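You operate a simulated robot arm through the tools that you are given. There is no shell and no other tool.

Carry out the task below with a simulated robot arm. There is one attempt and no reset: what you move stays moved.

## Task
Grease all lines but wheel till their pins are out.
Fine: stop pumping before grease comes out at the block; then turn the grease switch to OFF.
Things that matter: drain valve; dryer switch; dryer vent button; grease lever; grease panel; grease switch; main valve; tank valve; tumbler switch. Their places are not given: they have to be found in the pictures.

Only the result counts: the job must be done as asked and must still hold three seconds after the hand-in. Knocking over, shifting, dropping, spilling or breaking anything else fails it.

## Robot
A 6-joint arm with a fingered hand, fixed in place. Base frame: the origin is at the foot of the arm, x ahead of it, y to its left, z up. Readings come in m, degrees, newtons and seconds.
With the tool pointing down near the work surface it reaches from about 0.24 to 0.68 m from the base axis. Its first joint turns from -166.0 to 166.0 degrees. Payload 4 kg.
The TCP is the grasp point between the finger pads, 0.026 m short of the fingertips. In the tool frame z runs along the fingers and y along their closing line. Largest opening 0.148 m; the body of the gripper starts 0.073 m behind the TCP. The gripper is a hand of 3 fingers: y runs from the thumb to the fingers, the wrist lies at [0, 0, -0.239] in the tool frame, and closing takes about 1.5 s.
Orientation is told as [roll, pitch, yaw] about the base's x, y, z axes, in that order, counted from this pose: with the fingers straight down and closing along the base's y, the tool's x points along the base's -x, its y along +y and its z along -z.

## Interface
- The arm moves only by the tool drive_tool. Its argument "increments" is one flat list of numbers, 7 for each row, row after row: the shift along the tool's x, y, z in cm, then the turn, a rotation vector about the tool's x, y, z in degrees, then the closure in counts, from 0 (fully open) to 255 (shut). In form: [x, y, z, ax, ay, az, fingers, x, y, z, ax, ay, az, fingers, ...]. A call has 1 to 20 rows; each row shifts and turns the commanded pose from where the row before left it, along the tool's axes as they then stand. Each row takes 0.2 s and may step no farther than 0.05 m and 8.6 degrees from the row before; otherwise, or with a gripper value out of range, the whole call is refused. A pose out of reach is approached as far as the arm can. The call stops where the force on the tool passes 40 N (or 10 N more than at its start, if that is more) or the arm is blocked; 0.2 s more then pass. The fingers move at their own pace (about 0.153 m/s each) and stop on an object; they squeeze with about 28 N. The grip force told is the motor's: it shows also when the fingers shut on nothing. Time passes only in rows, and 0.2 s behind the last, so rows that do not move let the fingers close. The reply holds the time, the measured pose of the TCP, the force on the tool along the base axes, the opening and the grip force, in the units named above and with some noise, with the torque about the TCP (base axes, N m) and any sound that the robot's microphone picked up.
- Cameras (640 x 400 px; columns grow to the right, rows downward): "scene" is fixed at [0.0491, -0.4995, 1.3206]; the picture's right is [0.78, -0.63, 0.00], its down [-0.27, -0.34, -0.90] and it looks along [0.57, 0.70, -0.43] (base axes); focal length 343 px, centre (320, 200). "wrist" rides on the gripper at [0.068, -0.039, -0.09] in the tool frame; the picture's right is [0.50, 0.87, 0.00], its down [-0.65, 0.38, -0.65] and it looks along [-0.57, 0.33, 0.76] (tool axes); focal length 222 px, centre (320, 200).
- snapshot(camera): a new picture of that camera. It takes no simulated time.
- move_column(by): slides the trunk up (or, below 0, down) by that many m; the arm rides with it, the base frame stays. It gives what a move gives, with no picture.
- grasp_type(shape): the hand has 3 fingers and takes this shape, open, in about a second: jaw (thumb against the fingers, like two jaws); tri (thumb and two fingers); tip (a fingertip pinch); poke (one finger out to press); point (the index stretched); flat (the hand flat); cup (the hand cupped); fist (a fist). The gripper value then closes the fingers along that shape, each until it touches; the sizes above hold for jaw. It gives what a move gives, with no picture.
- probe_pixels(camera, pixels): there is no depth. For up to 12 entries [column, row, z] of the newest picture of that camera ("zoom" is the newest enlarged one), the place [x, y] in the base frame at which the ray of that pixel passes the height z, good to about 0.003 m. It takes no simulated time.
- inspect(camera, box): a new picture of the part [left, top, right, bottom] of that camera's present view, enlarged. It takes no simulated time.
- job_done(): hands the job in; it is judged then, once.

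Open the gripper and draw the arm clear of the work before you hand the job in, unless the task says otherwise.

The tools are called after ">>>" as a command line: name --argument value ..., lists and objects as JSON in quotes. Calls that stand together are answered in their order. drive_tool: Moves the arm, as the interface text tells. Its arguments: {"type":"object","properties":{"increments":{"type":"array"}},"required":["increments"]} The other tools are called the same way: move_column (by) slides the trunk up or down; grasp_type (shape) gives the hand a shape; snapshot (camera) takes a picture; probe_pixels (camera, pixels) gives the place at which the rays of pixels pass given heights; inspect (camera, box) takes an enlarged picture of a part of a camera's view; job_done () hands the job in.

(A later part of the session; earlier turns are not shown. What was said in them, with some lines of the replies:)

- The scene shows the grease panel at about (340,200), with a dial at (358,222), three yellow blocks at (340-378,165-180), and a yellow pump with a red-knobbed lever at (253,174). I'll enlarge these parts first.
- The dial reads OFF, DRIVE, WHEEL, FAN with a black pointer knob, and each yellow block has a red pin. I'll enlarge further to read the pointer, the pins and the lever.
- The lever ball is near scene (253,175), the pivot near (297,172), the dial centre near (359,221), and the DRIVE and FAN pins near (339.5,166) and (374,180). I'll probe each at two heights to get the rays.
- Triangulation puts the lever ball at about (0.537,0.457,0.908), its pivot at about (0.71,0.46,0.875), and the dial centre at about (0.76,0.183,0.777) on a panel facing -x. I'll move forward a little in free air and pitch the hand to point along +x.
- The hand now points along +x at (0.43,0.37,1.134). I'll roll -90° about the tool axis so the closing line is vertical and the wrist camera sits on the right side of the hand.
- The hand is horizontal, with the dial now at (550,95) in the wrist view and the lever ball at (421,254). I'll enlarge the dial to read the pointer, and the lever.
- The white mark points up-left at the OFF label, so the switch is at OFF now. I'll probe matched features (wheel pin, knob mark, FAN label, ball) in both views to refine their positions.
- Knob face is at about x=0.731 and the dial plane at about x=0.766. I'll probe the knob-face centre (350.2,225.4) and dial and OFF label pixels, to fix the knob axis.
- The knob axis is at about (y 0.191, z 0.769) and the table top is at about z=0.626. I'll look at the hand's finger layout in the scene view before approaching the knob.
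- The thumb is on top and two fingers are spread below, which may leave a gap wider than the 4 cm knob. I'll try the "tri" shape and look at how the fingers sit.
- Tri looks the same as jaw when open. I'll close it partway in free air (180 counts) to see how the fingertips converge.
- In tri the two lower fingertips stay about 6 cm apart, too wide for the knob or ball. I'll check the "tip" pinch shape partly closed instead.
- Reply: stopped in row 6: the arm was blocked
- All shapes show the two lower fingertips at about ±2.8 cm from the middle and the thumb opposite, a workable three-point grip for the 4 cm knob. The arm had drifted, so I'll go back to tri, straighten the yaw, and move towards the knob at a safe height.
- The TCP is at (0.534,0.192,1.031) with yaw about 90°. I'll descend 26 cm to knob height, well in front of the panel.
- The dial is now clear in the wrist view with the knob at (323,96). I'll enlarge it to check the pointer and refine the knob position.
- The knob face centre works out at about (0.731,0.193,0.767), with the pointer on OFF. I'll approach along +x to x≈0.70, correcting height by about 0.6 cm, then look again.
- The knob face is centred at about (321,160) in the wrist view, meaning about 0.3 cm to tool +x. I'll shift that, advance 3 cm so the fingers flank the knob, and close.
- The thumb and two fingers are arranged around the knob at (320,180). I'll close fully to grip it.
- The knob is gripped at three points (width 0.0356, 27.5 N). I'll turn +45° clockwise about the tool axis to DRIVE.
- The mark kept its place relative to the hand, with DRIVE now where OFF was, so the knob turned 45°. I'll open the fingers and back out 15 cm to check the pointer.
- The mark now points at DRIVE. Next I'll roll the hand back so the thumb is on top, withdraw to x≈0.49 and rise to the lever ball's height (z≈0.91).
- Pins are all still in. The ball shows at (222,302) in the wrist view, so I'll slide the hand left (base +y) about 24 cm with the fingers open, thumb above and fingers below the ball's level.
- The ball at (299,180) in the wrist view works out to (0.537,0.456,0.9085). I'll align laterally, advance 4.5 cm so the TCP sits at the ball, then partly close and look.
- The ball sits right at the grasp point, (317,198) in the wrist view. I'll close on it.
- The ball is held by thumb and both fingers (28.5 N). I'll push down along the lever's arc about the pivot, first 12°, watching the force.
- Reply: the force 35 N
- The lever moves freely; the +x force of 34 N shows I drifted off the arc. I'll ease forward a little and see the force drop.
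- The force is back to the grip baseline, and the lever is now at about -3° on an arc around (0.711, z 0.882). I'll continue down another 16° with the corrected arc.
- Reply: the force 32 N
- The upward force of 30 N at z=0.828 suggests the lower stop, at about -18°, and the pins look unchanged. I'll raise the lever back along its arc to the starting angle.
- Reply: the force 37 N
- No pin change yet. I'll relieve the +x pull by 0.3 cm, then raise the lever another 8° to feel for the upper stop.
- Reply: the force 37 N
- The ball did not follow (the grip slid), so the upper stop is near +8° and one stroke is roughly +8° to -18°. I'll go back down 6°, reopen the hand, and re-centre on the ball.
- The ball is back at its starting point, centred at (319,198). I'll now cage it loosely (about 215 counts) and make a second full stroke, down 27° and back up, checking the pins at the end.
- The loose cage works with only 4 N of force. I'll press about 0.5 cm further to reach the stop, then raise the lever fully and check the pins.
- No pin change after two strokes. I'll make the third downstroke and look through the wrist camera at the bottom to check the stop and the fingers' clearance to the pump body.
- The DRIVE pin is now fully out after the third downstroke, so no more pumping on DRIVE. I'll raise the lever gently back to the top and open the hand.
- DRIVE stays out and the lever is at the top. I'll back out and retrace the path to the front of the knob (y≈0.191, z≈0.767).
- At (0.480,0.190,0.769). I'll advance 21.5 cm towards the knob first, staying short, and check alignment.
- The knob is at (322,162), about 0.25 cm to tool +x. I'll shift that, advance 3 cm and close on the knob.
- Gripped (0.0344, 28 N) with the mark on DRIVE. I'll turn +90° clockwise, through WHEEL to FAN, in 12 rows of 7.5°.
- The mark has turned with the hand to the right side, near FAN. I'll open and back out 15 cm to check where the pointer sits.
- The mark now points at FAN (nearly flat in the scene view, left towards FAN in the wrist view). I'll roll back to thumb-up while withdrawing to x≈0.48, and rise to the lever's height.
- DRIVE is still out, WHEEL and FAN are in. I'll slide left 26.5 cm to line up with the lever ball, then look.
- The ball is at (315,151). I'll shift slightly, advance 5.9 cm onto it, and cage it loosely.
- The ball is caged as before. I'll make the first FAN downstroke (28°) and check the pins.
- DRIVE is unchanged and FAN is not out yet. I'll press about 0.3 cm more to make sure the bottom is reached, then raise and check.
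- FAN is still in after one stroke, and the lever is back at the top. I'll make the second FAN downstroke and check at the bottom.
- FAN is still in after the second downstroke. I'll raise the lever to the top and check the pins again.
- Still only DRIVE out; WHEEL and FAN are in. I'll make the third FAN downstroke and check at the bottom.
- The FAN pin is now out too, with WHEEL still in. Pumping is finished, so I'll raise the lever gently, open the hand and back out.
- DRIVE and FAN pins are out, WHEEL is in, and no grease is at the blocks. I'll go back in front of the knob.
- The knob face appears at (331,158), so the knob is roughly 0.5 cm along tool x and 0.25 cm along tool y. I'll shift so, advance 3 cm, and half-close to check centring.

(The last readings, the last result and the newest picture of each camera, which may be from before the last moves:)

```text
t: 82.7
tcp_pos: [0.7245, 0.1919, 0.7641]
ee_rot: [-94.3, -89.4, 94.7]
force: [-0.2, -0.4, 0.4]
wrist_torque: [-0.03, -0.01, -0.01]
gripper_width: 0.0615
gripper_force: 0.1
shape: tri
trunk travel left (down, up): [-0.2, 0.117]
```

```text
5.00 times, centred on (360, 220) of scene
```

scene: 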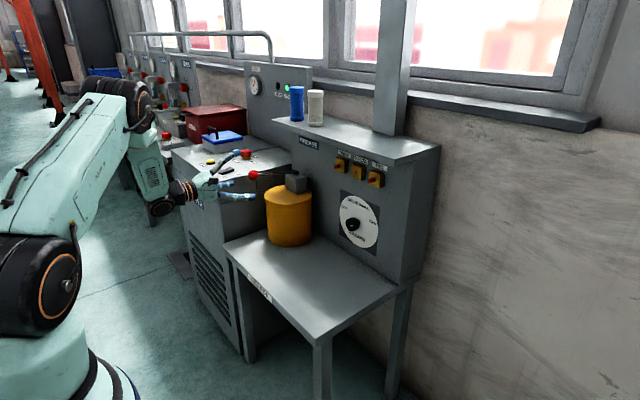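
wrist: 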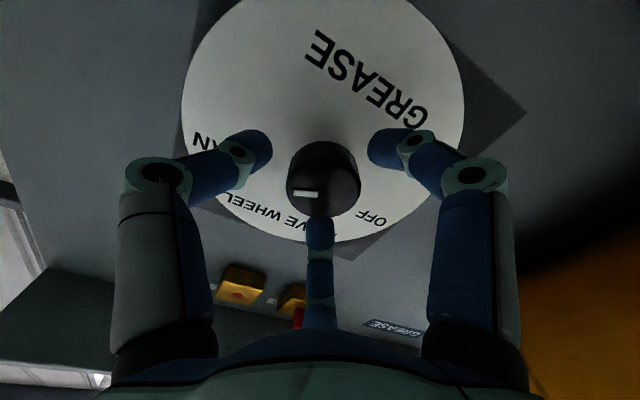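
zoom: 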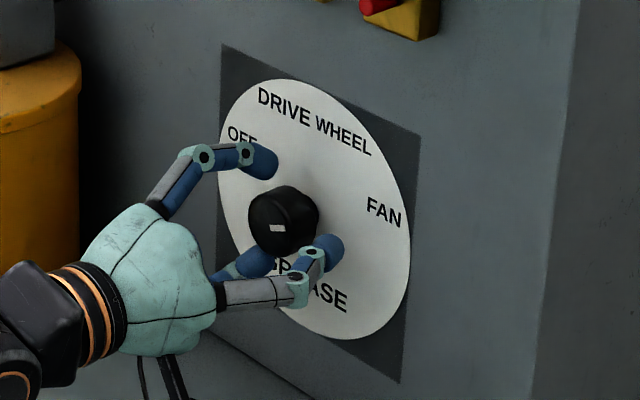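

The knob is centred between the three fingers at (324,178). I'll grip and turn -90° counter-clockwise (FAN back to DRIVE).

>>> drive_tool --increments '[0, 0, 0, 0, 0, 0, 200, 0, 0, 0, 0, 0, 0, 230, 0, 0, 0, 0, 0, 0, 255, 0, 0, 0, 0, 0, 0, 255, 0, 0, 0, 0, 0, 0, 255]'

>>> drive_tool --increments '[0, 0, 0, 0, 0, -7.5, 255, 0, 0, 0, 0, 0, -7.5, 255, 0, 0, 0, 0, 0, -7.5, 255, 0, 0, 0, 0, 0, -7.5, 255, 0, 0, 0, 0, 0, -7.5, 255, 0, 0, 0, 0, 0, -7.5, 255, 0, 0, 0, 0, 0, -7.5, 255, 0, 0, 0, 0, 0, -7.5, 255, 0, 0, 0, 0, 0, -7.5, 255, 0, 0, 0, 0, 0, -7.5, 255, 0, 0, 0, 0, 0, -7.5, 255, 0, 0, 0, 0, 0, -7.5, 255, 0, 0, 0, 0, 0, 0, 255]'

>>> snapshot --camera "wrist"

>>> inspect --camera "scene" --box '[320, 180, 400, 260]'

```text
t: 83.9
tcp_pos: [0.7254, 0.1913, 0.765]
ee_rot: [-94.3, -89.6, 94.8]
force: [3.5, 1.7, 0.2]
wrist_torque: [0.02, -0.01, 0.04]
gripper_width: 0.0358
gripper_force: 28.0
shape: tri
trunk travel left (down, up): [-0.2, 0.117]
```

```text
t: 86.7
tcp_pos: [0.7259, 0.1927, 0.7646]
ee_rot: [-90.1, 0.5, 90.5]
force: [11.3, 2.3, 10.8]
wrist_torque: [0.03, -0.3, -0.02]
gripper_width: 0.0357
gripper_force: 27.8
shape: tri
trunk travel left (down, up): [-0.2, 0.117]
```

```text
taken
```

wrist: 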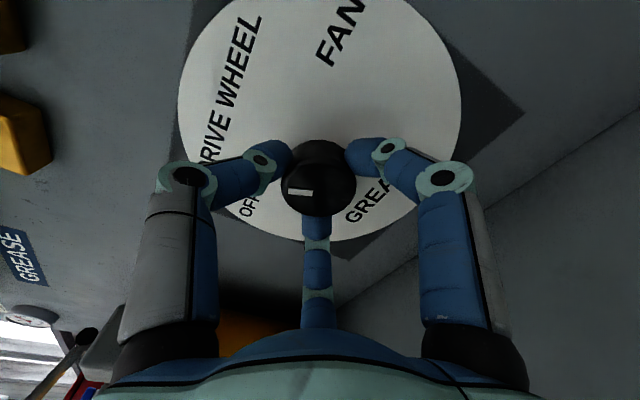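

```text
5.00 times, centred on (360, 220) of scene
```

zoom: 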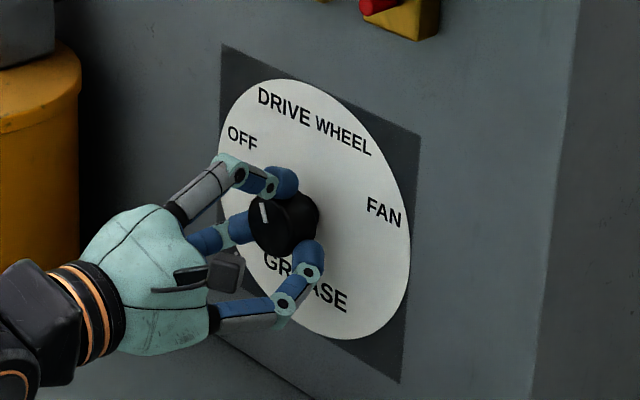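

The mark is at DRIVE. I'll open the fingers in place, roll the open hand +45°, and re-grip for the last 45° to OFF.

>>> drive_tool --increments '[0, 0, 0, 0, 0, 0, 150, 0, 0, 0, 0, 0, 0, 100, 0, 0, 0, 0, 0, 0, 50, 0, 0, 0, 0, 0, 0, 0, 0, 0, 0, 0, 0, 0, 0, 0, 0, 0, 0, 0, 7.5, 0, 0, 0, 0, 0, 0, 7.5, 0, 0, 0, 0, 0, 0, 7.5, 0, 0, 0, 0, 0, 0, 7.5, 0, 0, 0, 0, 0, 0, 7.5, 0, 0, 0, 0, 0, 0, 7.5, 0, 0, 0, 0, 0, 0, 0, 100, 0, 0, 0, 0, 0, 0, 150, 0, 0, 0, 0, 0, 0, 150, 0, 0, 0, 0, 0, 0, 150]'

>>> snapshot --camera "wrist"

>>> inspect --camera "scene" --box '[320, 180, 400, 260]'

```text
t: 89.9
tcp_pos: [0.7267, 0.1933, 0.7646]
ee_rot: [-90.2, -44.6, 90.4]
force: [0.3, -0.1, -0.3]
wrist_torque: [0.04, 0.03, -0.02]
gripper_width: 0.0614
gripper_force: 0.0
shape: tri
trunk travel left (down, up): [-0.2, 0.117]
```

```text
taken
```

wrist: 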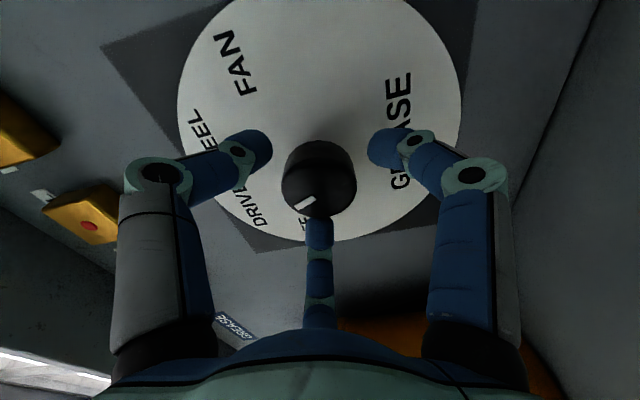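

```text
5.00 times, centred on (360, 220) of scene
```

zoom: 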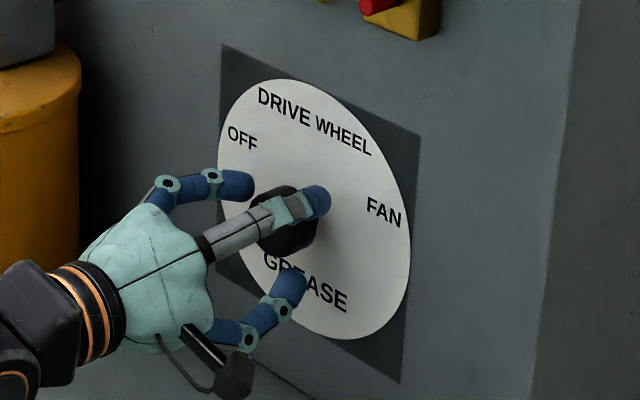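

The knob is still centred with its mark on DRIVE. I'll grip and turn -45° to OFF.

>>> drive_tool --increments '[0, 0, 0, 0, 0, 0, 200, 0, 0, 0, 0, 0, 0, 230, 0, 0, 0, 0, 0, 0, 255, 0, 0, 0, 0, 0, 0, 255, 0, 0, 0, 0, 0, 0, 255]'

>>> drive_tool --increments '[0, 0, 0, 0, 0, -7.5, 255, 0, 0, 0, 0, 0, -7.5, 255, 0, 0, 0, 0, 0, -7.5, 255, 0, 0, 0, 0, 0, -7.5, 255, 0, 0, 0, 0, 0, -7.5, 255, 0, 0, 0, 0, 0, -7.5, 255, 0, 0, 0, 0, 0, 0, 255]'

>>> inspect --camera "wrist" --box '[220, 100, 420, 260]'

>>> inspect --camera "scene" --box '[320, 180, 400, 260]'

```text
t: 91.1
tcp_pos: [0.7252, 0.1932, 0.7652]
ee_rot: [-90.1, -44.6, 90.4]
force: [4.5, -0.6, 1.1]
wrist_torque: [-0.01, -0.04, -0.01]
gripper_width: 0.0359
gripper_force: 28.9
shape: tri
trunk travel left (down, up): [-0.2, 0.117]
```

```text
t: 92.7
tcp_pos: [0.7268, 0.1926, 0.7645]
ee_rot: [-90.0, 0.5, 90.3]
force: [8.4, -0.7, 5.4]
wrist_torque: [0.09, -0.1, -0.01]
gripper_width: 0.0357
gripper_force: 28.3
shape: tri
trunk travel left (down, up): [-0.2, 0.117]
```

```text
2.50 times, centred on (320, 180) of wrist
```

zoom: 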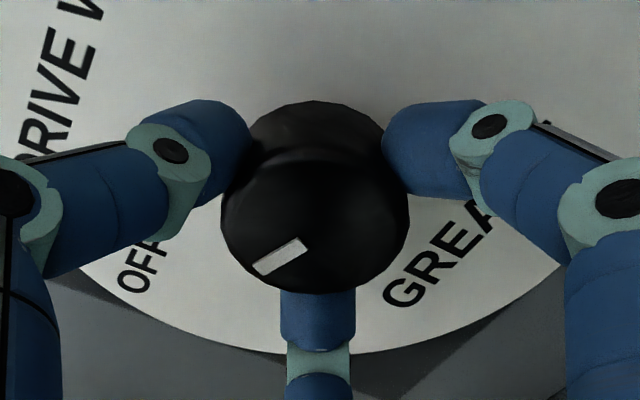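

```text
5.00 times, centred on (360, 220) of scene
```

zoom: 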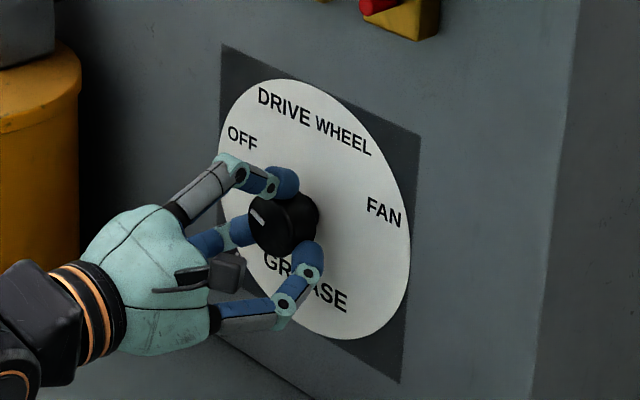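

The mark points at OFF again, matching the starting picture. I'll open the hand, back out 20 cm, and verify.

>>> drive_tool --increments '[0, 0, 0, 0, 0, 0, 150, 0, 0, 0, 0, 0, 0, 100, 0, 0, 0, 0, 0, 0, 50, 0, 0, 0, 0, 0, 0, 0, 0, 0, 0, 0, 0, 0, 0, 0, 0, -3, 0, 0, 0, 0, 0, 0, -4, 0, 0, 0, 0, 0, 0, -4, 0, 0, 0, 0, 0, 0, -4, 0, 0, 0, 0, 0, 0, -4, 0, 0, 0, 0, 0, 0, 0, 0, 0, 0, 0]'

>>> inspect --camera "wrist" --box '[220, 0, 420, 180]'

>>> inspect --camera "scene" --box '[335, 205, 375, 235]'

>>> inspect --camera "scene" --box '[325, 145, 395, 190]'

>>> snapshot --camera "scene"

```text
t: 95.1
tcp_pos: [0.5345, 0.1926, 0.7643]
ee_rot: [-90.1, 0.5, 90.4]
force: [-0.8, 0.1, -0.2]
wrist_torque: [0.0, -0.03, -0.03]
gripper_width: 0.1481
gripper_force: 0.0
shape: tri
trunk travel left (down, up): [-0.2, 0.117]
```

```text
2.22 times, centred on (320, 90) of wrist
```

zoom: 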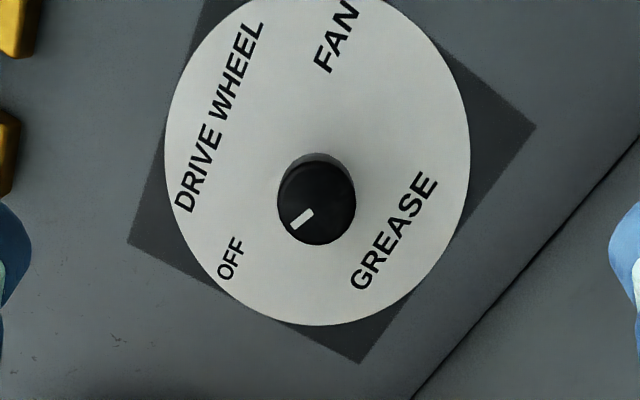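

```text
13.33 times, centred on (355, 220) of scene
```

zoom: 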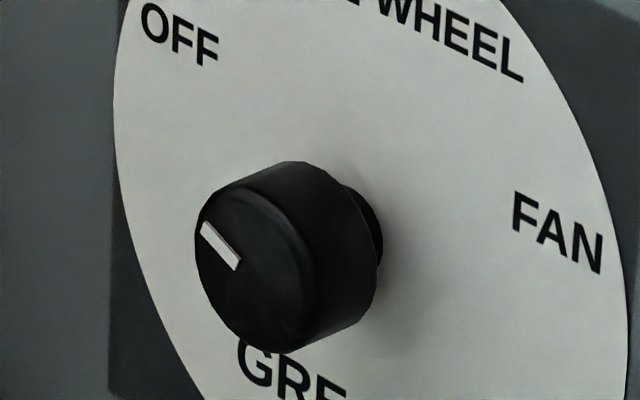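

```text
8.89 times, centred on (360, 168) of scene
```

zoom: 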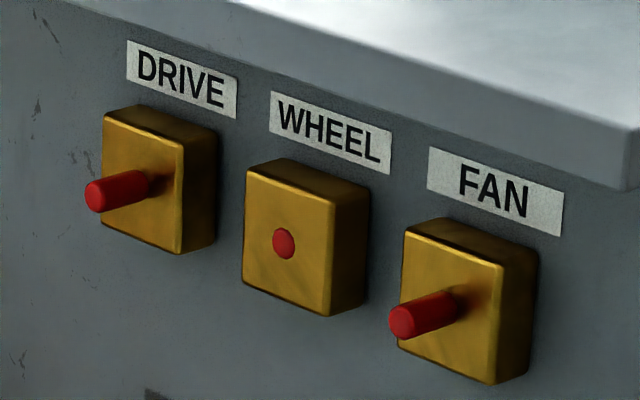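

```text
taken
```

scene: 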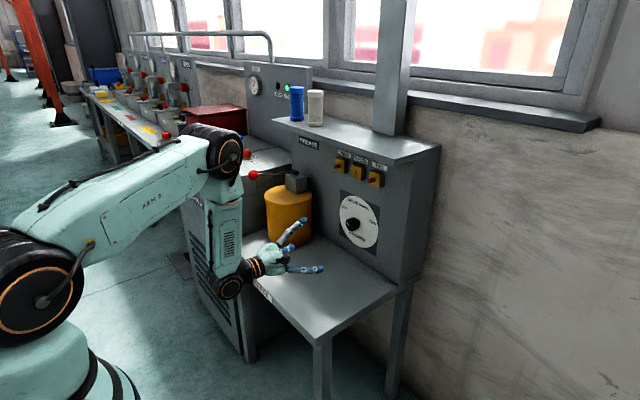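

The switch mark is exactly at its original OFF position, DRIVE and FAN pins are out, WHEEL is in, and nothing else has moved. I'll raise the open hand clear of the bench.

>>> drive_tool --increments '[0, -4, -1, 0, 0, 0, 0, 0, -4, -1, 0, 0, 0, 0, 0, -4, -1, 0, 0, 0, 0, 0, -4, 0, 0, 0, 0, 0, 0, -4, 0, 0, 0, 0, 0, 0, 0, 0, 0, 0, 0, 0]'

>>> snapshot --camera "scene"

>>> inspect --camera "scene" --box '[310, 130, 430, 260]'

```text
t: 96.5
tcp_pos: [0.5058, 0.1945, 0.9633]
ee_rot: [-90.0, 0.5, 90.3]
force: [-0.2, 0.3, 0.4]
wrist_torque: [0.04, 0.0, 0.0]
gripper_width: 0.148
gripper_force: 0.1
shape: tri
trunk travel left (down, up): [-0.2, 0.117]
```

```text
taken
```

scene: 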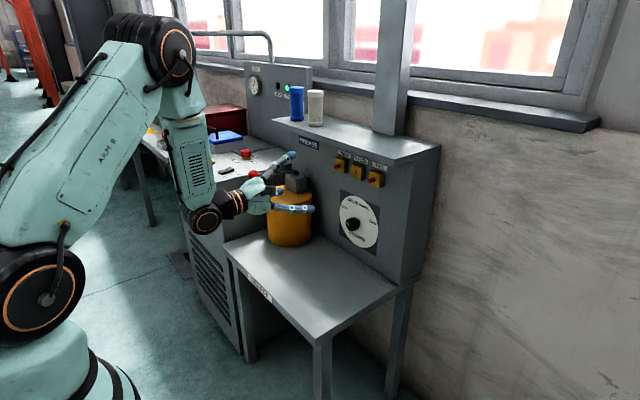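

```text
3.08 times, centred on (370, 195) of scene
```

zoom: 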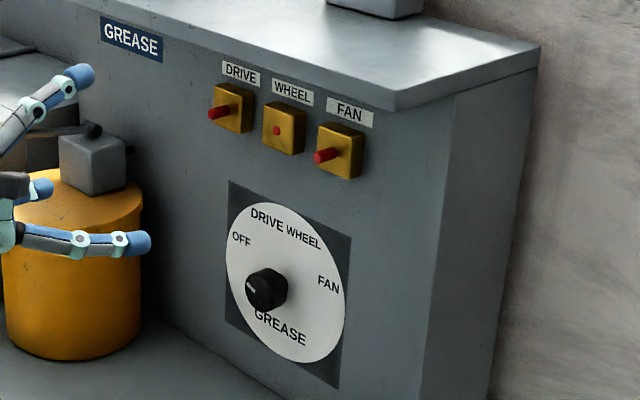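

The hand is open and clear of everything; DRIVE and FAN pins are out, WHEEL is in, and the switch is at OFF. I'm handing in the job.

>>> job_done

```text
The job is handed in.
```

The DRIVE and FAN lines are greased and both their pins are fully out. I left WHEEL alone, and its pin is still in.

- **Pumping:** Each line took three strokes. I stopped as soon as its pin came out, and the pictures show no grease at the blocks.
- **Switch:** The grease switch is back at OFF, with its mark exactly where it was at the start.
- **Everything else:** Nothing else was moved. The lever was left at the top of its stroke, and the hand is open and clear of the bench.

The job is handed in, but the hand-in gave no verdict, so all of this comes from the last pictures and readings before it.
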